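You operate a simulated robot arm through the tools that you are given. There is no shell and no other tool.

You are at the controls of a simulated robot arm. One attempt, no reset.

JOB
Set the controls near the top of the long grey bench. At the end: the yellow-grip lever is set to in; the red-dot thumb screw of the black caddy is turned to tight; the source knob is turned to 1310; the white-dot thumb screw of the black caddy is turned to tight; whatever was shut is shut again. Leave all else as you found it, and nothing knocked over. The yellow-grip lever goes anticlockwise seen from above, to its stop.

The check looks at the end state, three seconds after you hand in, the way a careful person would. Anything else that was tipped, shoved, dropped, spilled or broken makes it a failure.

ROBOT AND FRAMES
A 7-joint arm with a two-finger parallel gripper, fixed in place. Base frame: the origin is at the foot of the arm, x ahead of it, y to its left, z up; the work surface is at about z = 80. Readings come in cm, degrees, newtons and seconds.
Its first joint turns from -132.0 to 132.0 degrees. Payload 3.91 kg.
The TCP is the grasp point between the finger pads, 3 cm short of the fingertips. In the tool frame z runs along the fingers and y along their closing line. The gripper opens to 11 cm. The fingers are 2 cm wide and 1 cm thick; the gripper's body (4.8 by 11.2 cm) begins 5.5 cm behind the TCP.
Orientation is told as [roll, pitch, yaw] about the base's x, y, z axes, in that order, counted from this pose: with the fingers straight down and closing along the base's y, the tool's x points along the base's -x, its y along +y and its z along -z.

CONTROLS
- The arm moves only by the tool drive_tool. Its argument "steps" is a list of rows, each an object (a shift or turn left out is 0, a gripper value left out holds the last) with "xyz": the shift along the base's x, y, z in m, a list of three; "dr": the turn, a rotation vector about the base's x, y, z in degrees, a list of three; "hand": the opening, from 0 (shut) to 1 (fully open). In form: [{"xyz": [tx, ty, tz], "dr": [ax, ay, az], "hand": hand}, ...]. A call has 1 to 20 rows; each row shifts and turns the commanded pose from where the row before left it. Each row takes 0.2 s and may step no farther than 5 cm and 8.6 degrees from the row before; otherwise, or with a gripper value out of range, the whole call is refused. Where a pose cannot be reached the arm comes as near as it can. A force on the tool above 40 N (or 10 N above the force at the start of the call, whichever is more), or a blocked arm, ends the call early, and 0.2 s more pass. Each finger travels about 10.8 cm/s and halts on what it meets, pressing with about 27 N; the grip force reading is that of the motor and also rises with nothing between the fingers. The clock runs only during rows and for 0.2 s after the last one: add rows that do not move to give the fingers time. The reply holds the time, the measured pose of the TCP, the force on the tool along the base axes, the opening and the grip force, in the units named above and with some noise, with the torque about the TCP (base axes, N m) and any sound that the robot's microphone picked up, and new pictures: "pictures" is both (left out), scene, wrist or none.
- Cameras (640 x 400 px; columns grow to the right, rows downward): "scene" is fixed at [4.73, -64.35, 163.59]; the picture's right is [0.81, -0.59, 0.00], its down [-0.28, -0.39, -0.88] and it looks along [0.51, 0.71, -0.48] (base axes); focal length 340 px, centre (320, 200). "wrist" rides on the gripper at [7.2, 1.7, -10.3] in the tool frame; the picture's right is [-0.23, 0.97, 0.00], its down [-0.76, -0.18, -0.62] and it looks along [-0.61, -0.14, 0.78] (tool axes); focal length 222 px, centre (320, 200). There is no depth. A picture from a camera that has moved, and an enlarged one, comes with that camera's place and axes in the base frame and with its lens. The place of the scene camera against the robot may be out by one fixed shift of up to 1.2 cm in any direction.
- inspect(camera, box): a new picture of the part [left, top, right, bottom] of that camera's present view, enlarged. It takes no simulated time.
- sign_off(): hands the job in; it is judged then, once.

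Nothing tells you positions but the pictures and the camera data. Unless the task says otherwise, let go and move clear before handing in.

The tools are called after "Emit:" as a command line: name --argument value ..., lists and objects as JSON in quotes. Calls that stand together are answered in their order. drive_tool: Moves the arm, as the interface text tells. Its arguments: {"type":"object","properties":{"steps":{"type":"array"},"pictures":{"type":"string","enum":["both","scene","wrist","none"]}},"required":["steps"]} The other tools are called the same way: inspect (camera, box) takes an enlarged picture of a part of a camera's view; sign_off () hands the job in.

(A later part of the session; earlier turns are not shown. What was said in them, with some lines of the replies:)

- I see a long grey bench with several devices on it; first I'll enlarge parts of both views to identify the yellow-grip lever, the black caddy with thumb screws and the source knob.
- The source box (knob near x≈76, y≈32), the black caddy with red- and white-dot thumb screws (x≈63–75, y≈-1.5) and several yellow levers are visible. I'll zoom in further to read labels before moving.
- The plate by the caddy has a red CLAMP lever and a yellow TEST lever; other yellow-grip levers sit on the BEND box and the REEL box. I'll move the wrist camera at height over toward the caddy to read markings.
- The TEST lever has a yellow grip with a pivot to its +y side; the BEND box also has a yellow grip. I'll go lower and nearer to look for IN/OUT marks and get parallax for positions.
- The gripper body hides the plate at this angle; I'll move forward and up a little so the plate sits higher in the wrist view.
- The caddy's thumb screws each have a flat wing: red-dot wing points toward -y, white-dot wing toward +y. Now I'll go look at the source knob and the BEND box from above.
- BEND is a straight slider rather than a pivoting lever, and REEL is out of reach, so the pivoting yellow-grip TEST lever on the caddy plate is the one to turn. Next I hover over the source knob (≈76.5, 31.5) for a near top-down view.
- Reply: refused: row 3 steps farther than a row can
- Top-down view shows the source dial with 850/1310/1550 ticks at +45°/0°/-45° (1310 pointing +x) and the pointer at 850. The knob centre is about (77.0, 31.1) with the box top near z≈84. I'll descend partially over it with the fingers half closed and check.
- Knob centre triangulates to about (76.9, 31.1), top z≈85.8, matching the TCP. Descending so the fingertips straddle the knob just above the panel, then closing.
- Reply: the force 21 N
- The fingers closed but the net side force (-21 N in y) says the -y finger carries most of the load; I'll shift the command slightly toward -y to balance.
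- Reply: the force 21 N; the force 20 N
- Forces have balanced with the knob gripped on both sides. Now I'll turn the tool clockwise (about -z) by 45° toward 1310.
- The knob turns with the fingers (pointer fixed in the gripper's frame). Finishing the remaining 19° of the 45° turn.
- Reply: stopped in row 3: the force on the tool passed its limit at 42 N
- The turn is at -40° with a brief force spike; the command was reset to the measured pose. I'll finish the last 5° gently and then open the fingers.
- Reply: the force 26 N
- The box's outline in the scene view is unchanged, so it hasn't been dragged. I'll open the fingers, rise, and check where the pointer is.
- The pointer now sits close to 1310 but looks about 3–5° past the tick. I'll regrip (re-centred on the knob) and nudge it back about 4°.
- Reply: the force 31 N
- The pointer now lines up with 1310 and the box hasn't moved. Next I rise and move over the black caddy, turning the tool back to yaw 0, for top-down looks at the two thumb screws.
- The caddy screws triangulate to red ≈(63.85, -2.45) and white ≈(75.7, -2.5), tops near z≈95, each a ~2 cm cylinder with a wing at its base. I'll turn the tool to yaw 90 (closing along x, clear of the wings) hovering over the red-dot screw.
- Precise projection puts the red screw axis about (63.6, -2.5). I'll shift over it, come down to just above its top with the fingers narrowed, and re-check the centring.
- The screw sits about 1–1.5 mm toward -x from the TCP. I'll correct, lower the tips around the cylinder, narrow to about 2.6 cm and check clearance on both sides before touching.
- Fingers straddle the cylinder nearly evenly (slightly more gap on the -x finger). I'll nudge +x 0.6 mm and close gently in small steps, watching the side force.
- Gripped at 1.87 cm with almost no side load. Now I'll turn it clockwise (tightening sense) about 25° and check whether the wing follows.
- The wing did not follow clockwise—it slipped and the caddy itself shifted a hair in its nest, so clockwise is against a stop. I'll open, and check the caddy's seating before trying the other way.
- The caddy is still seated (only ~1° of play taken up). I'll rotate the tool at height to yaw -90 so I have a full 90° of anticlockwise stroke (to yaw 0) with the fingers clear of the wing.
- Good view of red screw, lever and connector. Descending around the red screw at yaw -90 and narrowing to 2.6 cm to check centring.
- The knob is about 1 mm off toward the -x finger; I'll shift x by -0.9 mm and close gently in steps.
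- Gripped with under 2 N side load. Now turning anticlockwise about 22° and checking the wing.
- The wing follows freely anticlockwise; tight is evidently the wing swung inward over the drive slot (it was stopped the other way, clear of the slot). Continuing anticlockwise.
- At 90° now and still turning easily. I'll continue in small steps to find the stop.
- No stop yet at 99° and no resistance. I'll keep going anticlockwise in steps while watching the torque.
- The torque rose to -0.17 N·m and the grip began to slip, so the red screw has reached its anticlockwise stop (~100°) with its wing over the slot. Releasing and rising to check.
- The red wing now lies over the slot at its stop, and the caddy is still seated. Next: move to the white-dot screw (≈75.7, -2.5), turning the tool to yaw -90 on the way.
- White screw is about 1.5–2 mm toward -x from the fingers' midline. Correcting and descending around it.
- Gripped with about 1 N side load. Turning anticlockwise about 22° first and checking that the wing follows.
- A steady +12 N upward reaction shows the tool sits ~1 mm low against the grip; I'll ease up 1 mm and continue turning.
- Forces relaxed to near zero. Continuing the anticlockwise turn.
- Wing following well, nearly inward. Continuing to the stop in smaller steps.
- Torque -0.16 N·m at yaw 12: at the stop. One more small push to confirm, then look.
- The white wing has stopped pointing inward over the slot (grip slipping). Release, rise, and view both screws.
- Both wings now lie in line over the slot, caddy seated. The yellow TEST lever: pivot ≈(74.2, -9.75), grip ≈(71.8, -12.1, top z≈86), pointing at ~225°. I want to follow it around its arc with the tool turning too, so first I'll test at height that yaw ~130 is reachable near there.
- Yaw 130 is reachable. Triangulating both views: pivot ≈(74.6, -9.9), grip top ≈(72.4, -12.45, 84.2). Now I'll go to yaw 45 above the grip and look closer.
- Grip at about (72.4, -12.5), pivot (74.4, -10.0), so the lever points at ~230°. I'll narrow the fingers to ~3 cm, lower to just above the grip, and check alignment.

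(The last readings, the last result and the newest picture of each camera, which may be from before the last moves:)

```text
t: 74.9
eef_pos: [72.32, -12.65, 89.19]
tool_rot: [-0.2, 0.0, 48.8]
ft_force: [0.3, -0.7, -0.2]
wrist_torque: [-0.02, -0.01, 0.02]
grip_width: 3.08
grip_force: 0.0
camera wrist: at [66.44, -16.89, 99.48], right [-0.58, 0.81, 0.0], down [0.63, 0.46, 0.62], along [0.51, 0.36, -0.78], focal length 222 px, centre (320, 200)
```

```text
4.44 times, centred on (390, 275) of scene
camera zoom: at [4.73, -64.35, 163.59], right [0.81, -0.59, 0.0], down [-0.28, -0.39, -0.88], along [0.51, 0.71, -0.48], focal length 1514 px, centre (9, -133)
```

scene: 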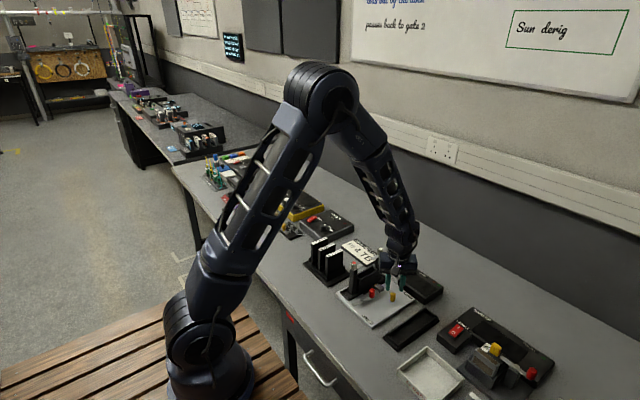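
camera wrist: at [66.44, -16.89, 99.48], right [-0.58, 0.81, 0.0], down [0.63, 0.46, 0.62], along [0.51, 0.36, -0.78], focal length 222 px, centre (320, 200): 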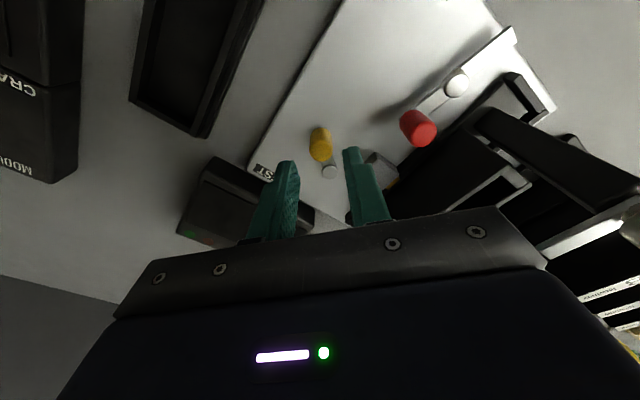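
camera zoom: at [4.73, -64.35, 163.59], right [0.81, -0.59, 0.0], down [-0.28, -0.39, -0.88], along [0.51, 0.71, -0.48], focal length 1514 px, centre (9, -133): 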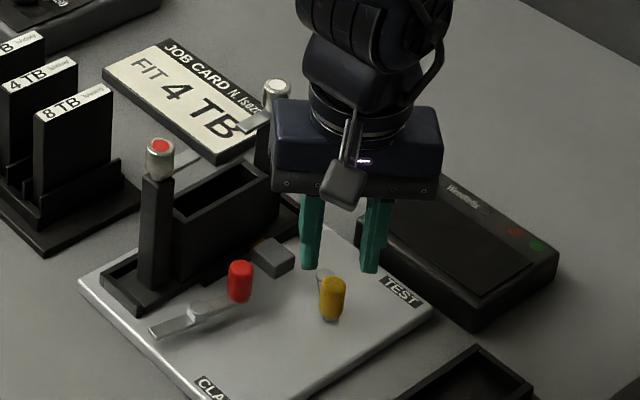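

Alignment is good; the grip is ~2.5 mm toward the pivot side from the TCP. I'll shift, lower the tips to ~z 82.7 and narrow the fingers to cage the grip.

Emit:
drive_tool --steps '[{"xyz": [0.0014, 0.0016, -0.01]}, {"xyz": [0, 0, -0.015]}, {"xyz": [0, 0, -0.01]}, {"hand": 0.25}, {"hand": 0.22}, {"hand": 0.2}, {"hand": 0.2}]'

Emit:
inspect --camera "wrist" --box '[240, 90, 400, 210]'

Emit:
inspect --camera "scene" --box '[340, 230, 440, 320]'

```text
t: 76.5
eef_pos: [72.51, -12.26, 85.65]
tool_rot: [-0.3, 0.0, 48.8]
ft_force: [-0.4, -0.2, 0.4]
wrist_torque: [0.01, -0.03, 0.01]
grip_width: 2.19
grip_force: 0.1
camera wrist: at [66.61, -16.55, 96.06], right [-0.58, 0.81, 0.0], down [0.63, 0.46, 0.62], along [0.51, 0.36, -0.78], focal length 222 px, centre (320, 200)
```

scene: 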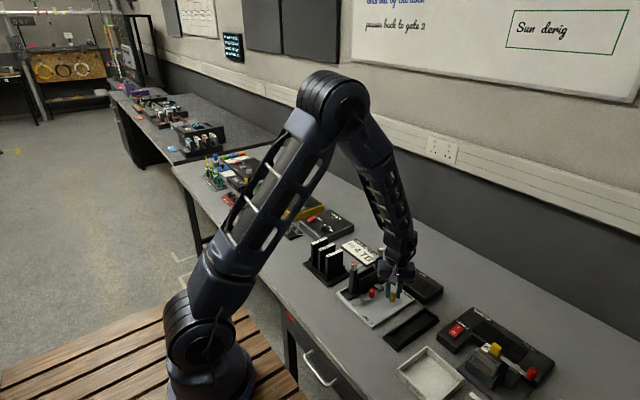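
wrist: 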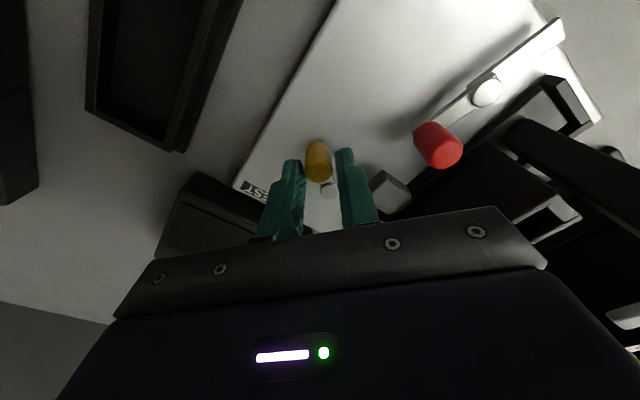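

```text
3.33 times, centred on (320, 150) of wrist
camera zoom: at [66.61, -16.55, 96.06], right [-0.58, 0.81, 0.0], down [0.63, 0.46, 0.62], along [0.51, 0.36, -0.78], focal length 740 px, centre (320, 367)
```

zoom: 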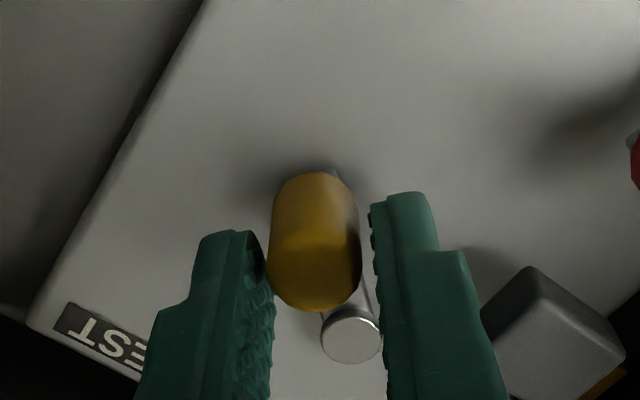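

```text
4.44 times, centred on (390, 275) of scene
camera zoom: at [4.73, -64.35, 163.59], right [0.81, -0.59, 0.0], down [-0.28, -0.39, -0.88], along [0.51, 0.71, -0.48], focal length 1514 px, centre (9, -133)
```

zoom: 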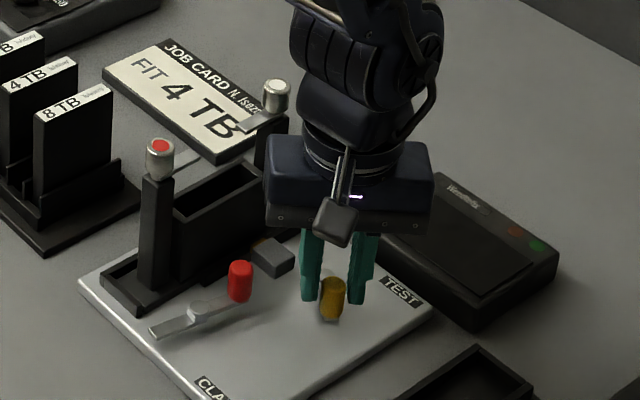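

The grip is caged between the fingers without load. Now I'll swing the tool anticlockwise around the pivot (74.4, -10.0) in 5° steps, starting with 20°, and check.

Emit:
drive_tool --steps '[{"xyz": [0.00205, -0.00158, 0], "dr": [0, 0, 5]}, {"xyz": [0.00218, -0.00138, 0], "dr": [0, 0, 5]}, {"xyz": [0.00229, -0.0012, 0], "dr": [0, 0, 5]}, {"xyz": [0.00239, -0.00098, 0], "dr": [0, 0, 5]}, {"xyz": [0, 0, 0]}]' --pictures "wrist"

Emit:
inspect --camera "wrist" --box '[240, 90, 400, 210]'

Emit:
inspect --camera "scene" --box '[340, 230, 440, 320]'

```text
t: 77.7
eef_pos: [73.55, -12.91, 85.66]
tool_rot: [-0.2, 0.0, 68.9]
ft_force: [-0.3, 0.2, -0.1]
wrist_torque: [0.03, -0.02, 0.01]
grip_width: 2.18
grip_force: 0.5
camera wrist: at [69.44, -18.9, 96.01], right [-0.83, 0.56, 0.0], down [0.44, 0.65, 0.62], along [0.35, 0.51, -0.78], focal length 222 px, centre (320, 200)
```

wrist: 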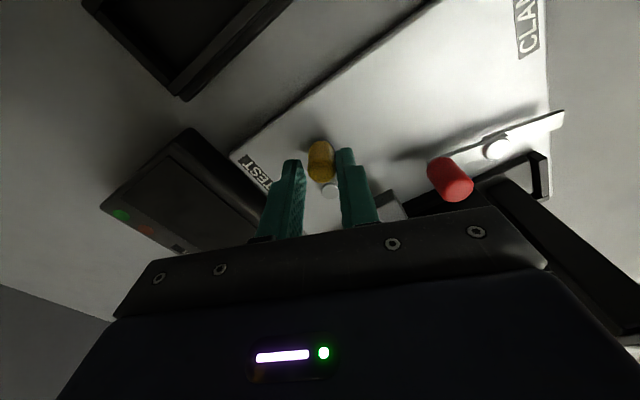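

```text
3.33 times, centred on (320, 150) of wrist
camera zoom: at [69.44, -18.9, 96.01], right [-0.83, 0.56, 0.0], down [0.44, 0.65, 0.62], along [0.35, 0.51, -0.78], focal length 740 px, centre (320, 367)
```

zoom: 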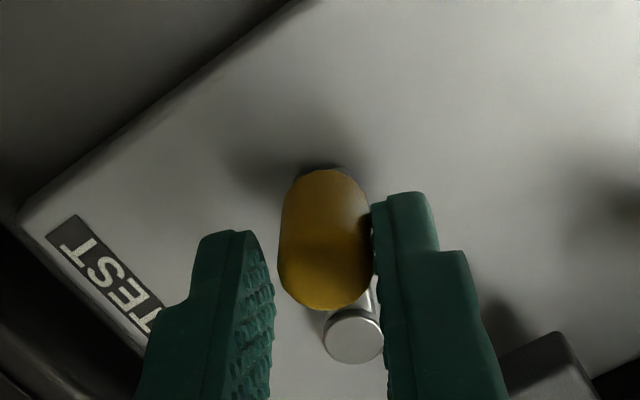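

```text
4.44 times, centred on (390, 275) of scene
camera zoom: at [4.73, -64.35, 163.59], right [0.81, -0.59, 0.0], down [-0.28, -0.39, -0.88], along [0.51, 0.71, -0.48], focal length 1514 px, centre (9, -133)
```

zoom: 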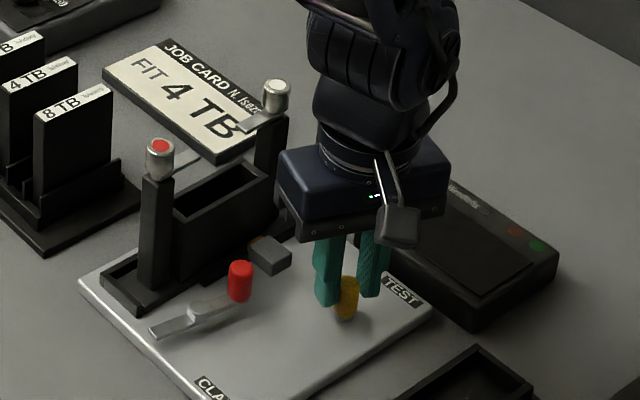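

The lever turns easily and the connector block is moving toward the caddy ("in"). Continuing around the arc.

Emit:
drive_tool --steps '[{"xyz": [0.00246, -0.00078, 0], "dr": [0, 0, 5]}, {"xyz": [0.00252, -0.00056, 0], "dr": [0, 0, 5]}, {"xyz": [0.00256, -0.00034, 0], "dr": [0, 0, 5]}, {"xyz": [0.00258, -0.00011, 0], "dr": [0, 0, 5]}, {"xyz": [0, 0, 0]}]' --pictures "wrist"

Emit:
inspect --camera "wrist" --box '[240, 90, 400, 210]'

Emit:
inspect --camera "scene" --box '[340, 230, 440, 320]'

```text
t: 78.9
eef_pos: [74.6, -13.0, 85.62]
tool_rot: [-0.1, 0.0, 88.8]
ft_force: [0.4, -0.2, -0.1]
wrist_torque: [0.02, 0.01, -0.01]
grip_width: 2.24
grip_force: 0.1
camera wrist: at [72.84, -20.08, 95.98], right [-0.97, 0.25, 0.0], down [0.19, 0.76, 0.62], along [0.16, 0.6, -0.78], focal length 222 px, centre (320, 200)
```

wrist: 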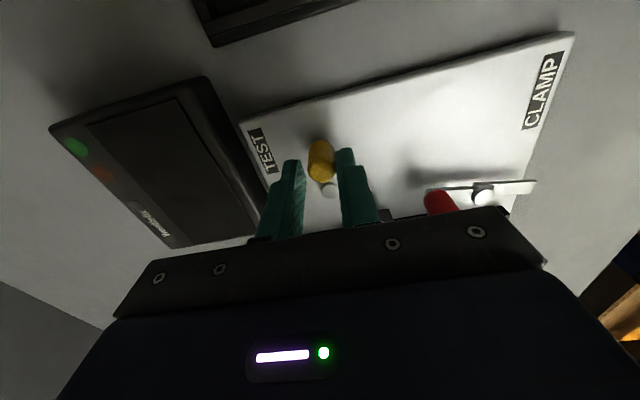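

```text
3.33 times, centred on (320, 150) of wrist
camera zoom: at [72.84, -20.08, 95.98], right [-0.97, 0.25, 0.0], down [0.19, 0.76, 0.62], along [0.16, 0.6, -0.78], focal length 740 px, centre (320, 367)
```

zoom: 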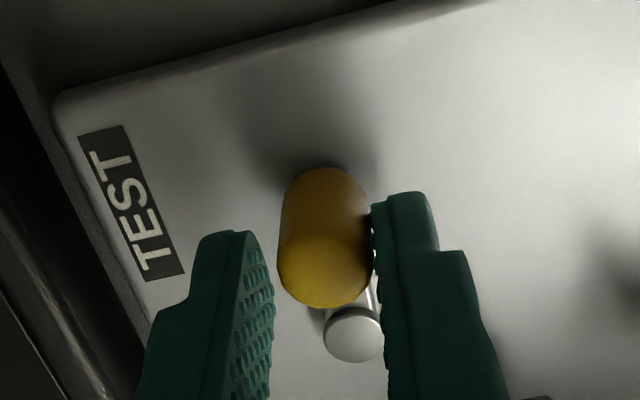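

```text
4.44 times, centred on (390, 275) of scene
camera zoom: at [4.73, -64.35, 163.59], right [0.81, -0.59, 0.0], down [-0.28, -0.39, -0.88], along [0.51, 0.71, -0.48], focal length 1514 px, centre (9, -133)
```

zoom: 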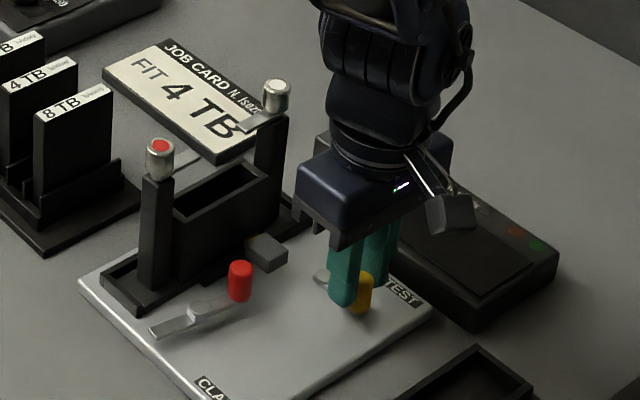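

Emit:
drive_tool --steps '[{"xyz": [0.00258, 0.00011, 0], "dr": [0, 0, 5]}, {"xyz": [0.00256, 0.00034, 0], "dr": [0, 0, 5]}, {"xyz": [0.00252, 0.00056, 0], "dr": [0, 0, 5]}, {"xyz": [0, 0, 0]}]' --pictures "wrist"

Emit:
inspect --camera "wrist" --box '[240, 90, 400, 210]'

Emit:
inspect --camera "scene" --box '[340, 230, 440, 320]'

```text
t: 79.9
eef_pos: [75.42, -12.88, 85.67]
tool_rot: [-0.1, -0.1, 103.9]
ft_force: [-0.9, -0.7, 0.1]
wrist_torque: [-0.01, 0.0, 0.02]
grip_width: 2.21
grip_force: 0.4
camera wrist: at [75.54, -20.24, 96.0], right [-1.0, -0.01, 0.0], down [-0.01, 0.78, 0.62], along [-0.01, 0.62, -0.78], focal length 222 px, centre (320, 200)
```

wrist: 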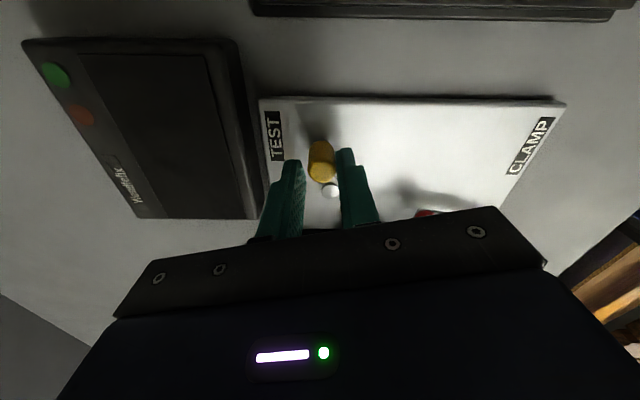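

```text
3.33 times, centred on (320, 150) of wrist
camera zoom: at [75.54, -20.24, 96.0], right [-1.0, -0.01, 0.0], down [-0.01, 0.78, 0.62], along [-0.01, 0.62, -0.78], focal length 740 px, centre (320, 367)
```

zoom: 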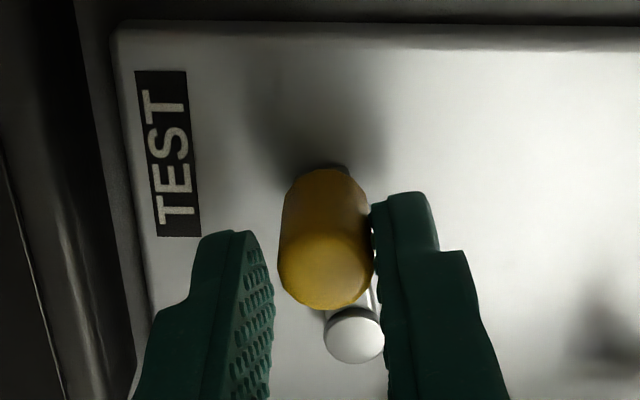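

```text
4.44 times, centred on (390, 275) of scene
camera zoom: at [4.73, -64.35, 163.59], right [0.81, -0.59, 0.0], down [-0.28, -0.39, -0.88], along [0.51, 0.71, -0.48], focal length 1514 px, centre (9, -133)
```

zoom: 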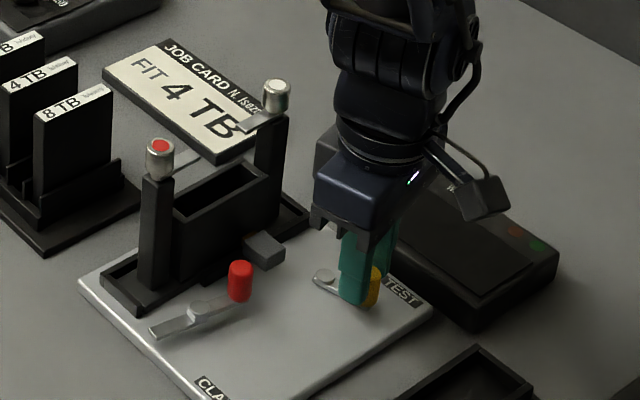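

Emit:
drive_tool --steps '[{"xyz": [0.00246, 0.00078, 0], "dr": [0, 0, 5]}, {"xyz": [0.00239, 0.00098, 0], "dr": [0, 0, 5]}, {"xyz": [0, 0, 0]}]' --pictures "wrist"

Emit:
inspect --camera "wrist" --box '[240, 90, 400, 210]'

Emit:
inspect --camera "scene" --box '[340, 230, 440, 320]'

```text
t: 80.7
eef_pos: [75.81, -12.8, 85.66]
tool_rot: [-0.2, 0.0, 113.8]
ft_force: [0.1, 0.3, -0.3]
wrist_torque: [0.0, -0.01, 0.03]
grip_width: 2.2
grip_force: 0.3
camera wrist: at [77.32, -20.0, 96.01], right [-0.98, -0.19, 0.0], down [-0.15, 0.77, 0.62], along [-0.11, 0.61, -0.78], focal length 222 px, centre (320, 200)
```

wrist: 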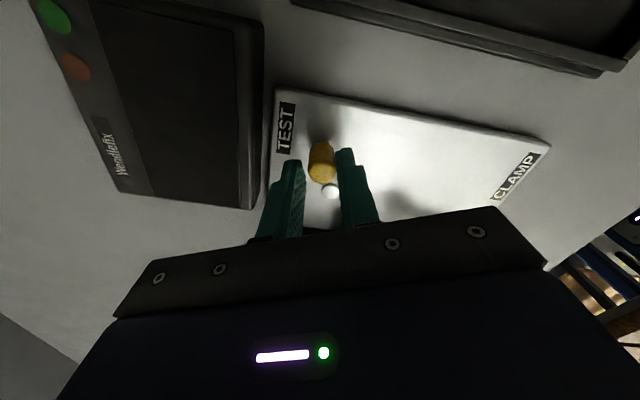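

```text
3.33 times, centred on (320, 150) of wrist
camera zoom: at [77.32, -20.0, 96.01], right [-0.98, -0.19, 0.0], down [-0.15, 0.77, 0.62], along [-0.11, 0.61, -0.78], focal length 740 px, centre (320, 367)
```

zoom: 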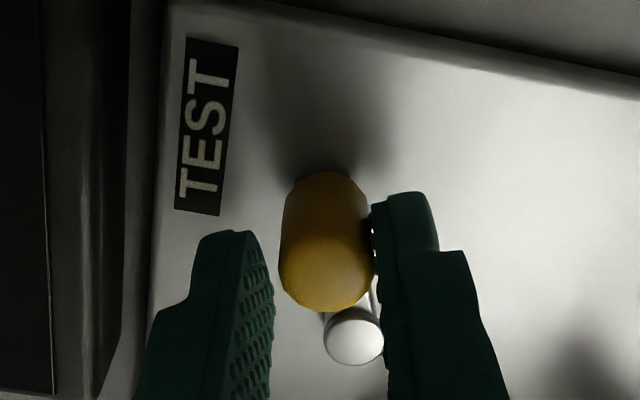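

```text
4.44 times, centred on (390, 275) of scene
camera zoom: at [4.73, -64.35, 163.59], right [0.81, -0.59, 0.0], down [-0.28, -0.39, -0.88], along [0.51, 0.71, -0.48], focal length 1514 px, centre (9, -133)
```

zoom: 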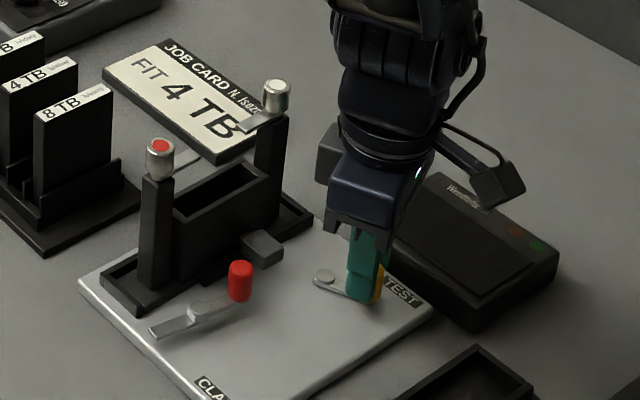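

Emit:
drive_tool --steps '[{"xyz": [0.00229, 0.0012, 0], "dr": [0, 0, 5]}, {"xyz": [0.00218, 0.00138, 0], "dr": [0, 0, 5]}, {"xyz": [0, 0, 0]}]' --pictures "wrist"

Emit:
inspect --camera "wrist" --box '[240, 90, 400, 210]'

Emit:
inspect --camera "scene" --box '[340, 230, 440, 320]'

```text
t: 81.5
eef_pos: [76.45, -12.32, 85.62]
tool_rot: [-0.2, 0.0, 123.9]
ft_force: [-1.1, 0.3, -0.3]
wrist_torque: [0.0, 0.01, -0.02]
grip_width: 2.22
grip_force: 0.2
camera wrist: at [79.0, -19.3, 96.05], right [-0.94, -0.35, 0.0], down [-0.28, 0.73, 0.62], along [-0.22, 0.58, -0.78], focal length 222 px, centre (320, 200)
```

wrist: 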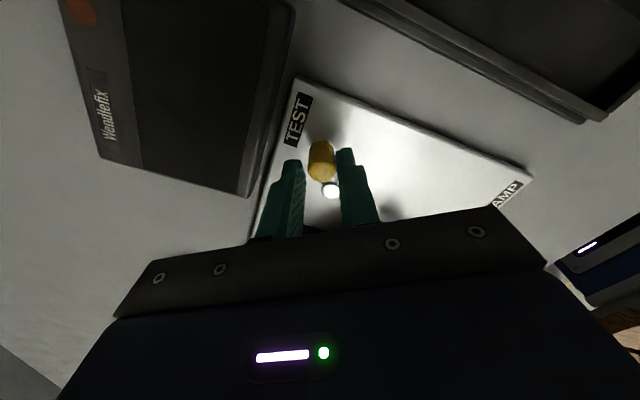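

```text
3.33 times, centred on (320, 150) of wrist
camera zoom: at [79.0, -19.3, 96.05], right [-0.94, -0.35, 0.0], down [-0.28, 0.73, 0.62], along [-0.22, 0.58, -0.78], focal length 740 px, centre (320, 367)
```

zoom: 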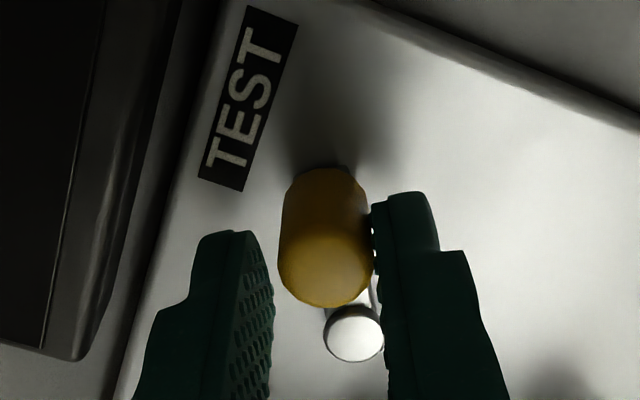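

```text
4.44 times, centred on (390, 275) of scene
camera zoom: at [4.73, -64.35, 163.59], right [0.81, -0.59, 0.0], down [-0.28, -0.39, -0.88], along [0.51, 0.71, -0.48], focal length 1514 px, centre (9, -133)
```

zoom: 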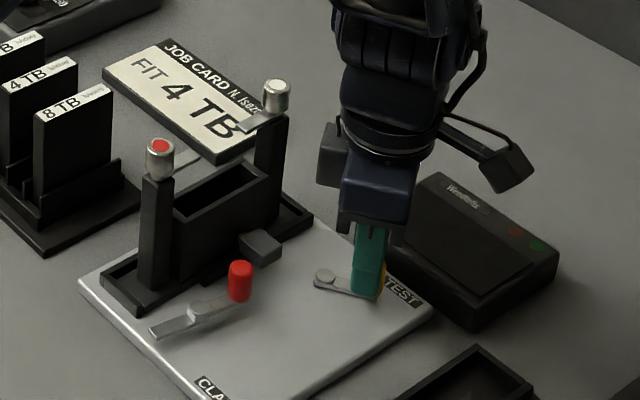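

Emit:
drive_tool --steps '[{"xyz": [0.00205, 0.00158, 0], "dr": [0, 0, 5]}, {"xyz": [0.0019, 0.00174, 0], "dr": [0, 0, 5]}, {"xyz": [0, 0, 0]}]' --pictures "wrist"

Emit:
inspect --camera "wrist" --box '[240, 90, 400, 210]'

Emit:
inspect --camera "scene" --box '[340, 230, 440, 320]'

```text
t: 82.3
eef_pos: [76.59, -11.99, 85.72]
tool_rot: [-0.2, 0.0, 133.7]
ft_force: [-4.6, -4.1, 0.9]
wrist_torque: [-0.06, 0.23, -0.04]
grip_width: 2.54
grip_force: 3.1
camera wrist: at [80.52, -18.38, 96.05], right [-0.86, -0.51, 0.0], down [-0.4, 0.67, 0.62], along [-0.32, 0.54, -0.78], focal length 222 px, centre (320, 200)
```

wrist: 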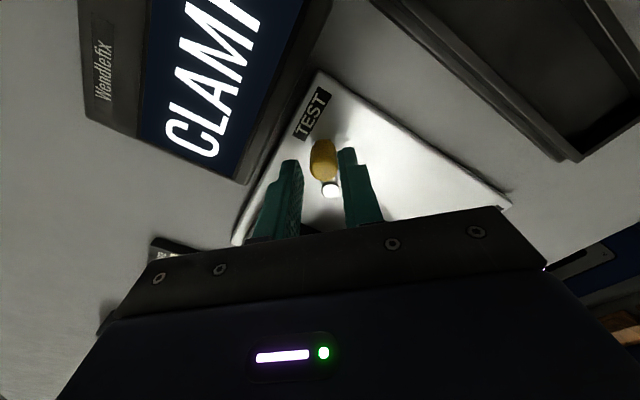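

```text
3.33 times, centred on (320, 150) of wrist
camera zoom: at [80.52, -18.38, 96.05], right [-0.86, -0.51, 0.0], down [-0.4, 0.67, 0.62], along [-0.32, 0.54, -0.78], focal length 740 px, centre (320, 367)
```

zoom: 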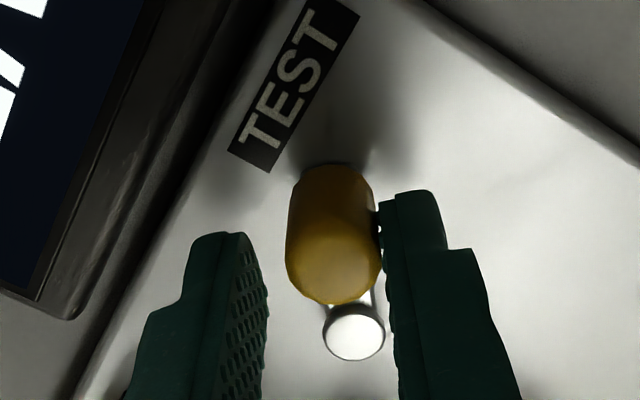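

```text
4.44 times, centred on (390, 275) of scene
camera zoom: at [4.73, -64.35, 163.59], right [0.81, -0.59, 0.0], down [-0.28, -0.39, -0.88], along [0.51, 0.71, -0.48], focal length 1514 px, centre (9, -133)
```

zoom: 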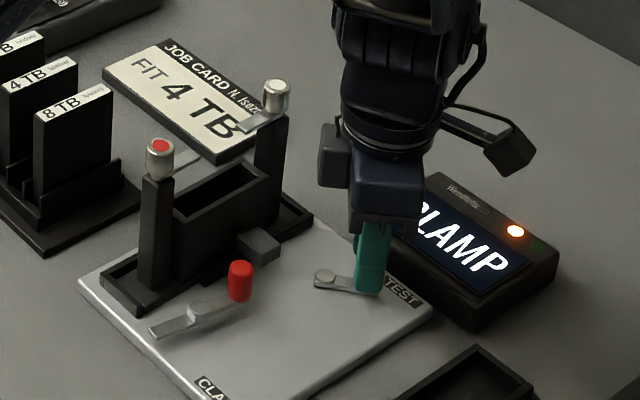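

The tester lit up showing "CLAMP", so the connector is in; a 6 N reaction and the pushed-back finger show the lever is at its stop. One more small push to make sure it's fully against the stop.

Emit:
drive_tool --steps '[{"xyz": [0.0009, 0.00095, 0], "dr": [0, 0, 2]}, {"xyz": [0, 0, 0]}]' --pictures "wrist"

Emit:
inspect --camera "wrist" --box '[240, 90, 400, 210]'

```text
t: 82.9
eef_pos: [76.56, -11.83, 85.78]
tool_rot: [-0.3, 0.0, 135.7]
ft_force: [-9.7, -5.4, -0.7]
wrist_torque: [-0.13, 0.27, -0.11]
grip_width: 2.74
grip_force: 5.7
camera wrist: at [80.81, -18.16, 96.05], right [-0.84, -0.54, 0.0], down [-0.42, 0.66, 0.62], along [-0.33, 0.53, -0.78], focal length 222 px, centre (320, 200)
```

wrist: 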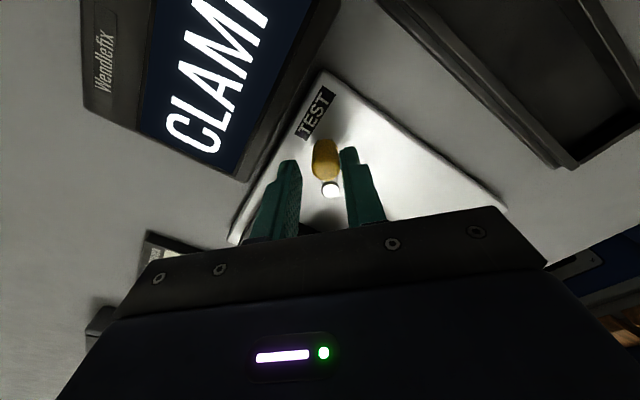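

```text
3.33 times, centred on (320, 150) of wrist
camera zoom: at [80.81, -18.16, 96.05], right [-0.84, -0.54, 0.0], down [-0.42, 0.66, 0.62], along [-0.33, 0.53, -0.78], focal length 740 px, centre (320, 367)
```

zoom: 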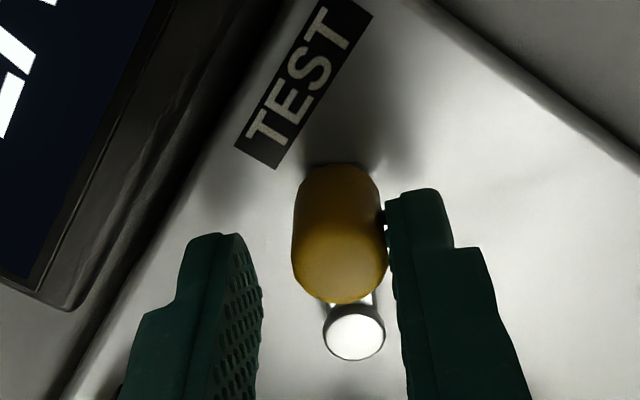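

The lever is hard against its stop (11 N, not moving further). I'll back the tool off along the arc so nothing touches the grip, then rise straight up.

Emit:
drive_tool --steps '[{"xyz": [-0.0009, -0.00095, 0], "dr": [0, 0, -2]}, {"xyz": [-0.0019, -0.00174, 0], "dr": [0, 0, -5]}, {"xyz": [-0.00205, -0.00158, 0], "dr": [0, 0, -5]}, {"xyz": [0, 0, 0]}]' --pictures "wrist"

Emit:
inspect --camera "wrist" --box '[240, 90, 400, 210]'

```text
t: 83.9
eef_pos: [76.27, -12.42, 85.54]
tool_rot: [-0.2, 0.1, 123.8]
ft_force: [0.2, 0.2, -0.1]
wrist_torque: [-0.01, -0.02, 0.02]
grip_width: 2.21
grip_force: 0.6
camera wrist: at [78.97, -19.3, 96.0], right [-0.94, -0.35, 0.0], down [-0.28, 0.73, 0.62], along [-0.22, 0.58, -0.78], focal length 222 px, centre (320, 200)
```

wrist: 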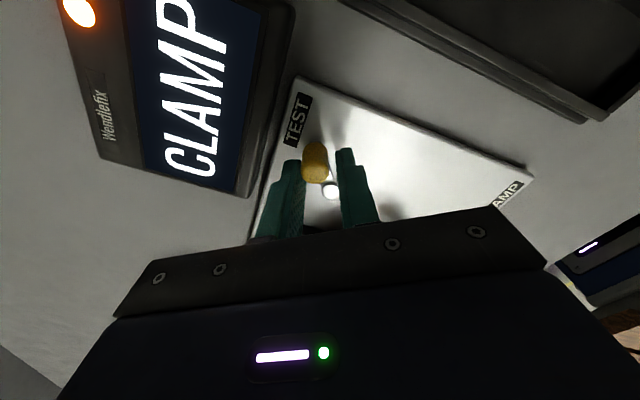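

```text
3.33 times, centred on (320, 150) of wrist
camera zoom: at [78.97, -19.3, 96.0], right [-0.94, -0.35, 0.0], down [-0.28, 0.73, 0.62], along [-0.22, 0.58, -0.78], focal length 740 px, centre (320, 367)
```

zoom: 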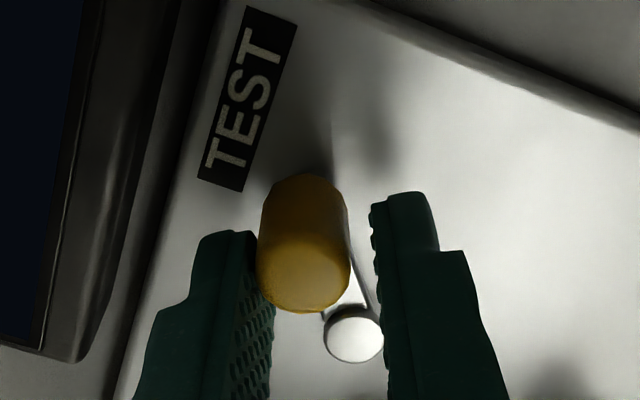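

The grip is now close to the other finger, so I'll move back forward about 3° to centre it, then rise.

Emit:
drive_tool --steps '[{"xyz": [0.0011, 0.0009, 0], "dr": [0, 0, 2.5]}, {"xyz": [0, 0, 0]}]' --pictures "wrist"

Emit:
inspect --camera "wrist" --box '[240, 90, 400, 210]'

```text
t: 84.5
eef_pos: [76.33, -12.34, 85.65]
tool_rot: [-0.2, 0.0, 126.3]
ft_force: [-0.6, 0.3, 0.0]
wrist_torque: [0.0, -0.02, 0.04]
grip_width: 2.19
grip_force: 0.1
camera wrist: at [79.37, -19.09, 96.0], right [-0.92, -0.39, 0.0], down [-0.31, 0.72, 0.62], along [-0.24, 0.57, -0.78], focal length 222 px, centre (320, 200)
```

wrist: 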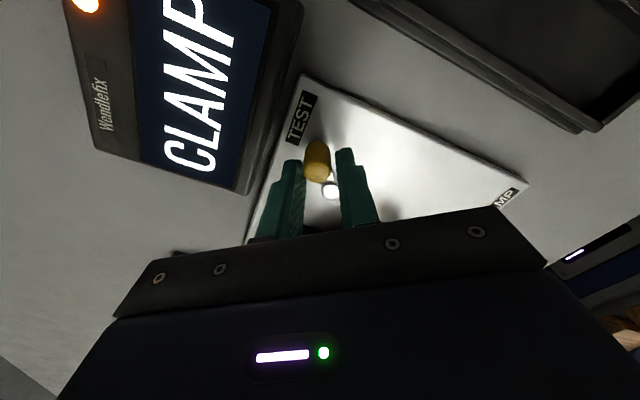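

```text
3.33 times, centred on (320, 150) of wrist
camera zoom: at [79.37, -19.09, 96.0], right [-0.92, -0.39, 0.0], down [-0.31, 0.72, 0.62], along [-0.24, 0.57, -0.78], focal length 740 px, centre (320, 367)
```

zoom: 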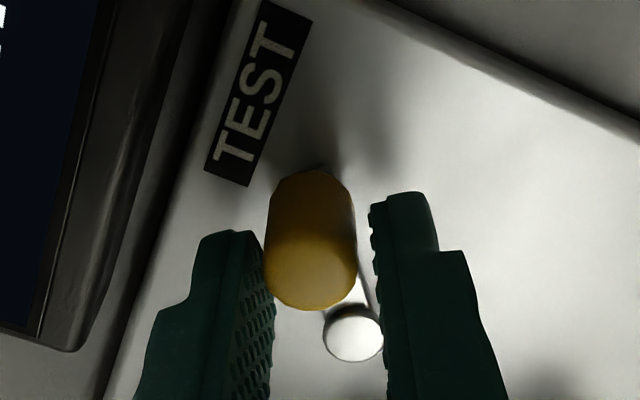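

To be sure the lever wasn't nudged back, I'll push once more to the stop and then back off only a little so the grip is free of both fingers.

Emit:
drive_tool --steps '[{"xyz": [0.00095, 0.0007, 0], "dr": [0, 0, 2.5]}, {"xyz": [0.0019, 0.00174, 0], "dr": [0, 0, 5]}, {"xyz": [0, 0, 0]}, {"xyz": [-0.0019, -0.00174, 0], "dr": [0, 0, -5]}, {"xyz": [-0.0006, -0.0005, 0], "dr": [0, 0, -1.5]}, {"xyz": [0, 0, 0]}]' --pictures "wrist"

Emit:
inspect --camera "wrist" --box '[240, 90, 400, 210]'

```text
t: 85.9
eef_pos: [76.27, -12.42, 85.57]
tool_rot: [-0.2, 0.0, 127.3]
ft_force: [-0.2, 0.3, 0.0]
wrist_torque: [0.01, 0.01, 0.02]
grip_width: 2.21
grip_force: 0.2
camera wrist: at [79.52, -19.09, 95.97], right [-0.91, -0.41, 0.0], down [-0.32, 0.71, 0.62], along [-0.25, 0.57, -0.78], focal length 222 px, centre (320, 200)
```

wrist: 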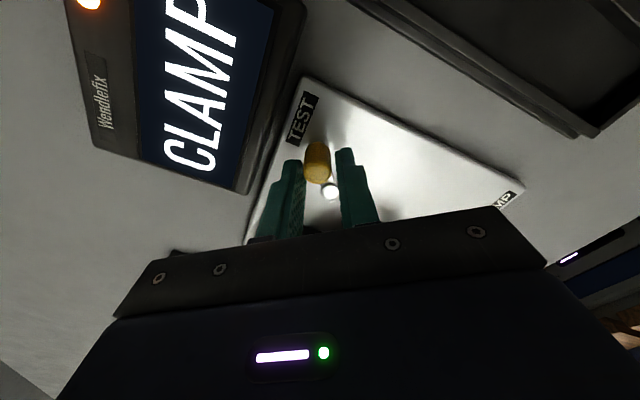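

```text
3.33 times, centred on (320, 150) of wrist
camera zoom: at [79.52, -19.09, 95.97], right [-0.91, -0.41, 0.0], down [-0.32, 0.71, 0.62], along [-0.25, 0.57, -0.78], focal length 740 px, centre (320, 367)
```

zoom: 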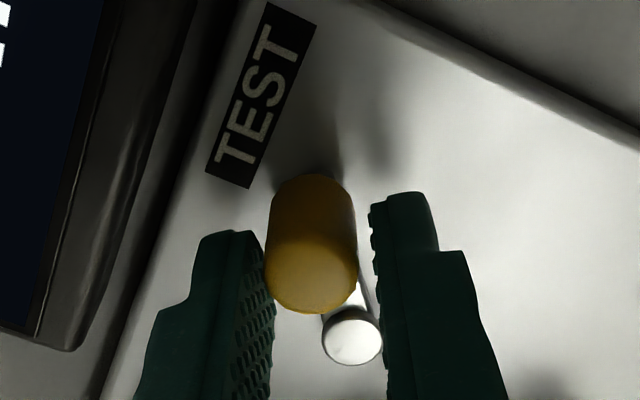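

The grip stands free between the fingers with the lever at its stop. Rising straight up and moving clear.

Emit:
drive_tool --steps '[{"xyz": [0.0003, 0.0003, 0.01]}, {"xyz": [0, 0, 0.02]}, {"xyz": [0, 0, 0.04]}, {"xyz": [0, 0, 0.045]}, {"xyz": [0, 0, 0.045]}, {"xyz": [0, -0.01, 0.045]}, {"xyz": [-0.02, -0.02, 0.02]}, {"xyz": [0, 0, 0]}]'

Emit:
inspect --camera "scene" --box '[320, 220, 450, 330]'

Emit:
inspect --camera "wrist" --box '[200, 40, 440, 220]'

Emit:
inspect --camera "scene" --box '[200, 140, 360, 250]'

```text
t: 87.7
eef_pos: [74.52, -15.34, 107.96]
tool_rot: [-0.2, 0.1, 127.3]
ft_force: [-0.2, -0.7, -0.2]
wrist_torque: [0.02, 0.01, 0.04]
grip_width: 2.21
grip_force: 0.0
camera wrist: at [77.62, -22.1, 118.35], right [-0.91, -0.41, 0.0], down [-0.32, 0.71, 0.62], along [-0.25, 0.57, -0.78], focal length 222 px, centre (320, 200)
```

scene: 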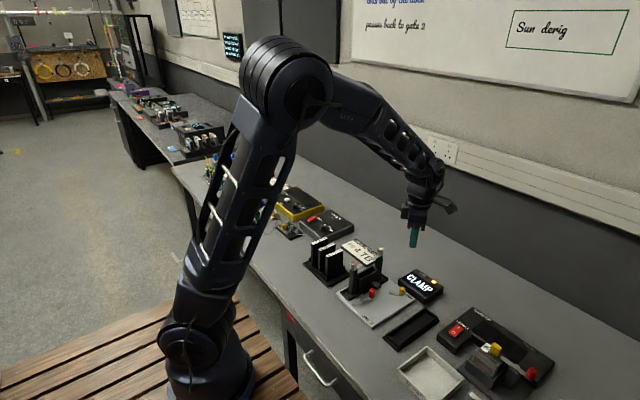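
wrist: 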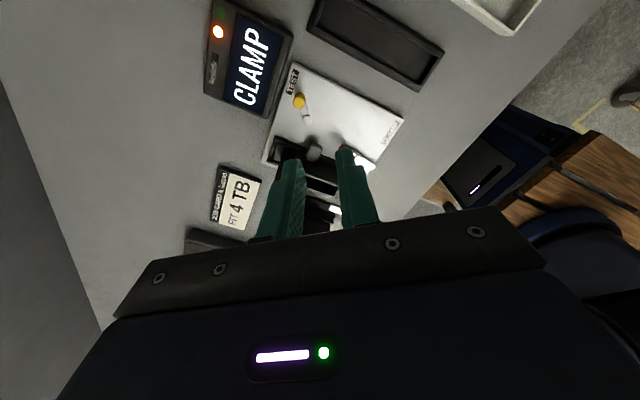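

```text
3.64 times, centred on (385, 275) of scene
camera zoom: at [4.73, -64.35, 163.59], right [0.81, -0.59, 0.0], down [-0.28, -0.39, -0.88], along [0.51, 0.71, -0.48], focal length 1238 px, centre (84, -73)
```

zoom: 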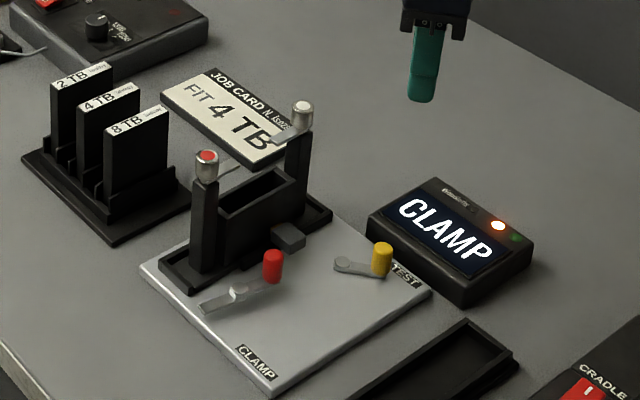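

```text
2.22 times, centred on (320, 130) of wrist
camera zoom: at [77.62, -22.1, 118.35], right [-0.91, -0.41, 0.0], down [-0.32, 0.71, 0.62], along [-0.25, 0.57, -0.78], focal length 494 px, centre (320, 356)
```

zoom: 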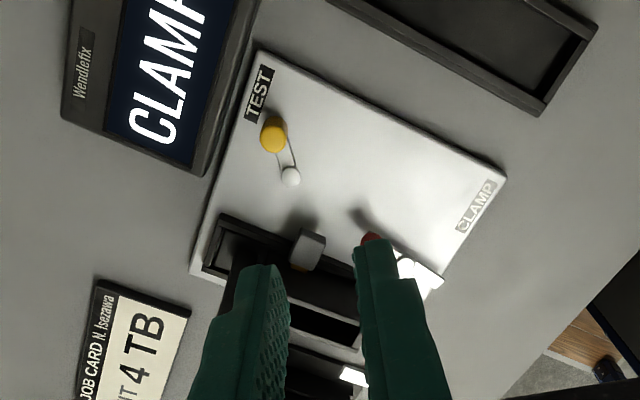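

```text
3.64 times, centred on (280, 195) of scene
camera zoom: at [4.73, -64.35, 163.59], right [0.81, -0.59, 0.0], down [-0.28, -0.39, -0.88], along [0.51, 0.71, -0.48], focal length 1238 px, centre (466, 218)
```

zoom: 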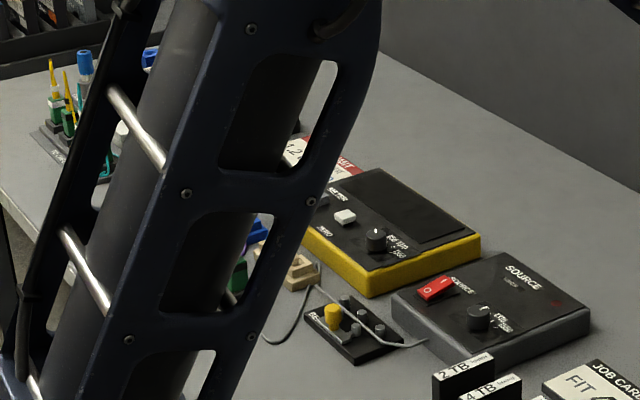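

Emit:
inspect --camera "scene" --box '[295, 195, 355, 240]'

Emit:
inspect --camera "scene" --box '[335, 235, 425, 305]'

Emit:
inspect --camera "scene" --box '[380, 260, 580, 400]'

```text
8.89 times, centred on (325, 218) of scene
camera zoom: at [4.73, -64.35, 163.59], right [0.81, -0.59, 0.0], down [-0.28, -0.39, -0.88], along [0.51, 0.71, -0.48], focal length 3027 px, centre (276, 44)
```

zoom: 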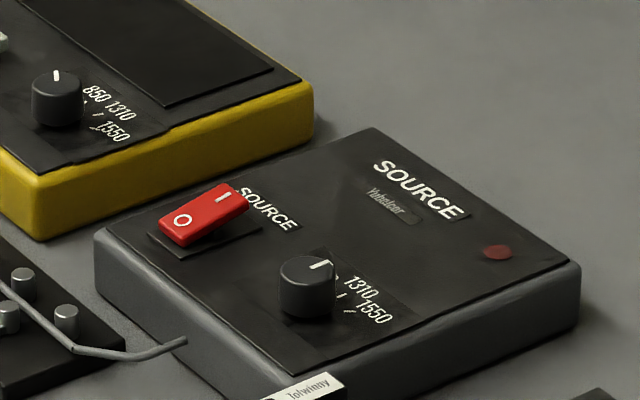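

```text
5.71 times, centred on (380, 270) of scene
camera zoom: at [4.73, -64.35, 163.59], right [0.81, -0.59, 0.0], down [-0.28, -0.39, -0.88], along [0.51, 0.71, -0.48], focal length 1946 px, centre (-23, -200)
```

zoom: 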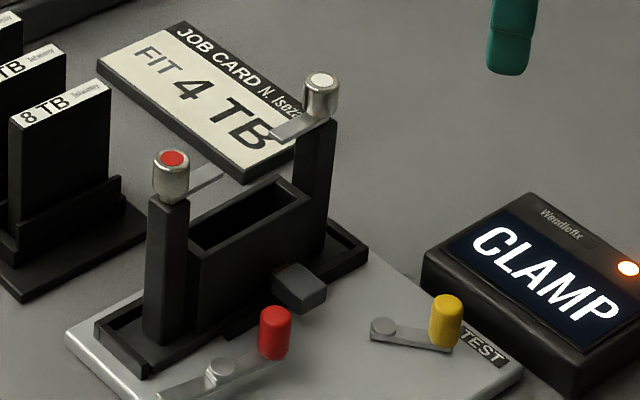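

```text
2.86 times, centred on (480, 330) of scene
camera zoom: at [4.73, -64.35, 163.59], right [0.81, -0.59, 0.0], down [-0.28, -0.39, -0.88], along [0.51, 0.71, -0.48], focal length 973 px, centre (-137, -171)
```

zoom: 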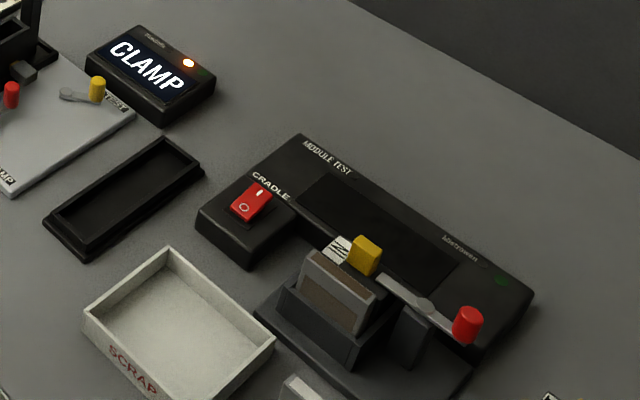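

All four controls look set: source at 1310, both wings over the slot, TEST lever at its stop with the connector in. I'll lift clear, let things settle for a moment, and take a last look.

Emit:
drive_tool --steps '[{"xyz": [-0.01, 0, 0.04], "hand": 0.4}, {"xyz": [-0.02, 0, 0.04]}, {"xyz": [-0.02, 0.01, 0.04]}, {"xyz": [-0.02, 0.01, 0.03]}, {"xyz": [-0.02, 0.01, 0]}, {"xyz": [0, 0, 0]}, {"xyz": [0, 0, 0]}, {"xyz": [0, 0, 0]}, {"xyz": [0, 0, 0]}, {"xyz": [0, 0, 0]}]'

Emit:
inspect --camera "scene" --box '[330, 240, 400, 310]'

Emit:
inspect --camera "scene" --box '[190, 140, 360, 250]'

Emit:
inspect --camera "wrist" --box '[200, 20, 440, 220]'

```text
t: 89.9
eef_pos: [65.45, -12.18, 123.18]
tool_rot: [-0.2, 0.0, 127.3]
ft_force: [0.7, 0.8, 0.3]
wrist_torque: [0.02, 0.01, 0.01]
grip_width: 4.4
grip_force: 0.0
camera wrist: at [68.59, -19.07, 133.48], right [-0.91, -0.41, 0.0], down [-0.32, 0.71, 0.62], along [-0.25, 0.57, -0.78], focal length 222 px, centre (320, 200)
```

scene: 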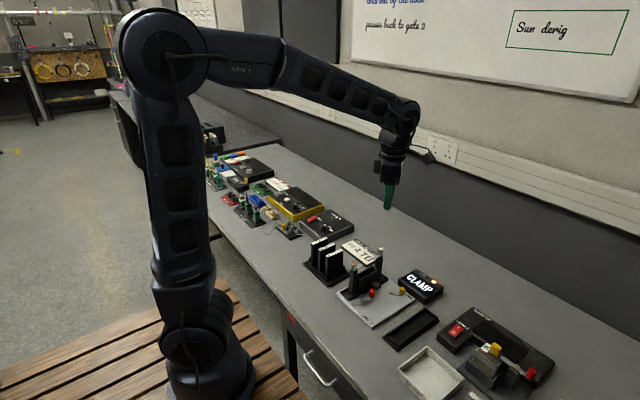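
wrist: 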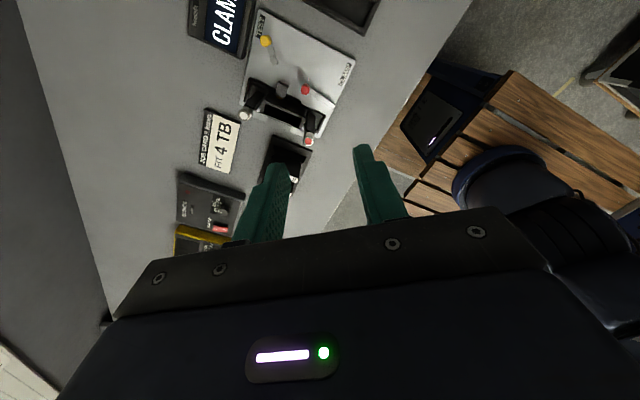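

```text
5.71 times, centred on (365, 275) of scene
camera zoom: at [4.73, -64.35, 163.59], right [0.81, -0.59, 0.0], down [-0.28, -0.39, -0.88], along [0.51, 0.71, -0.48], focal length 1946 px, centre (63, -229)
```

zoom: 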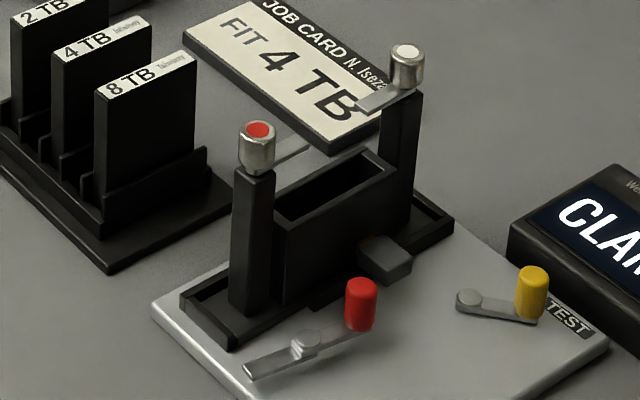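

```text
3.64 times, centred on (275, 195) of scene
camera zoom: at [4.73, -64.35, 163.59], right [0.81, -0.59, 0.0], down [-0.28, -0.39, -0.88], along [0.51, 0.71, -0.48], focal length 1238 px, centre (484, 218)
```

zoom: 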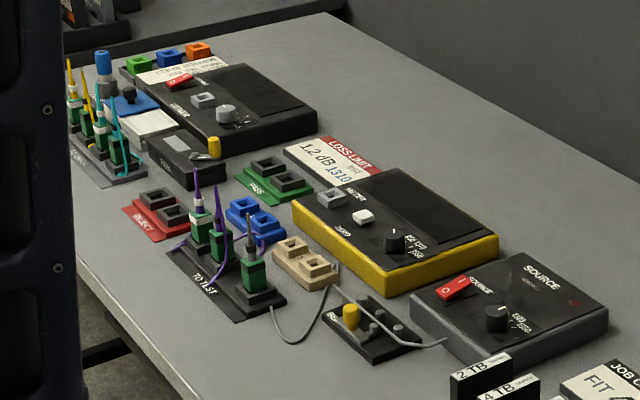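

```text
2.00 times, centred on (320, 120) of wrist
camera zoom: at [68.59, -19.07, 133.48], right [-0.91, -0.41, 0.0], down [-0.32, 0.71, 0.62], along [-0.25, 0.57, -0.78], focal length 444 px, centre (320, 360)
```

zoom: 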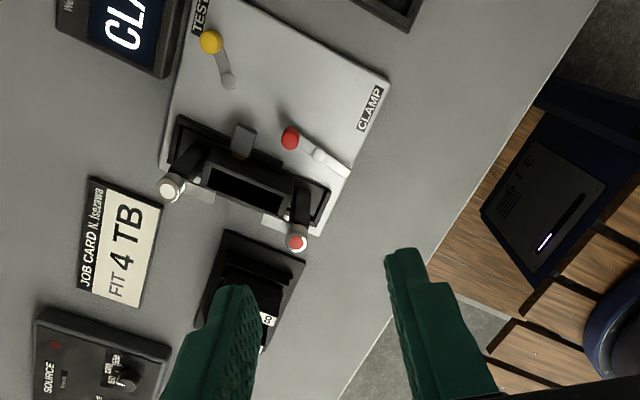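

Everything is as intended: source knob at 1310, red-dot and white-dot screws turned to their stops with wings over the slot, the yellow-grip lever at its anticlockwise stop with the connector in, and nothing else disturbed. The arm is clear, so I hand in.

Emit:
sign_off

```text
The job is handed in.
```

I set all four controls, moved the arm clear and handed the job in. No result has come back yet.

- **Source knob:** it is turned from 850 to 1310, and the pointer lines up with the tick.
- **Red-dot and white-dot thumb screws:** both are turned anticlockwise to their stops, with the wings over the drive slot. That this is "tight" is my judgement. The red-dot screw was already hard against its clockwise stop. The new position is the one that would hold a drive in. I did not try the white-dot screw clockwise, but it was set up the same way.
- **Yellow-grip lever:** there are several yellow grips on the bench. I took this to be the lever marked TEST on the caddy's plate, because it is the only reachable one that pivots. It is at its anticlockwise stop with the connector in.
- **Side effects:** when the lever went in, the tester beside it lit up and showed "CLAMP". I left the clamp lever alone because it was not part of the job. The caddy shifted about 2 mm in its nest while I turned the screws and is still seated.

Nothing was opened, so there was nothing to shut again. In the last pictures nothing else I could see had moved or been knocked over.
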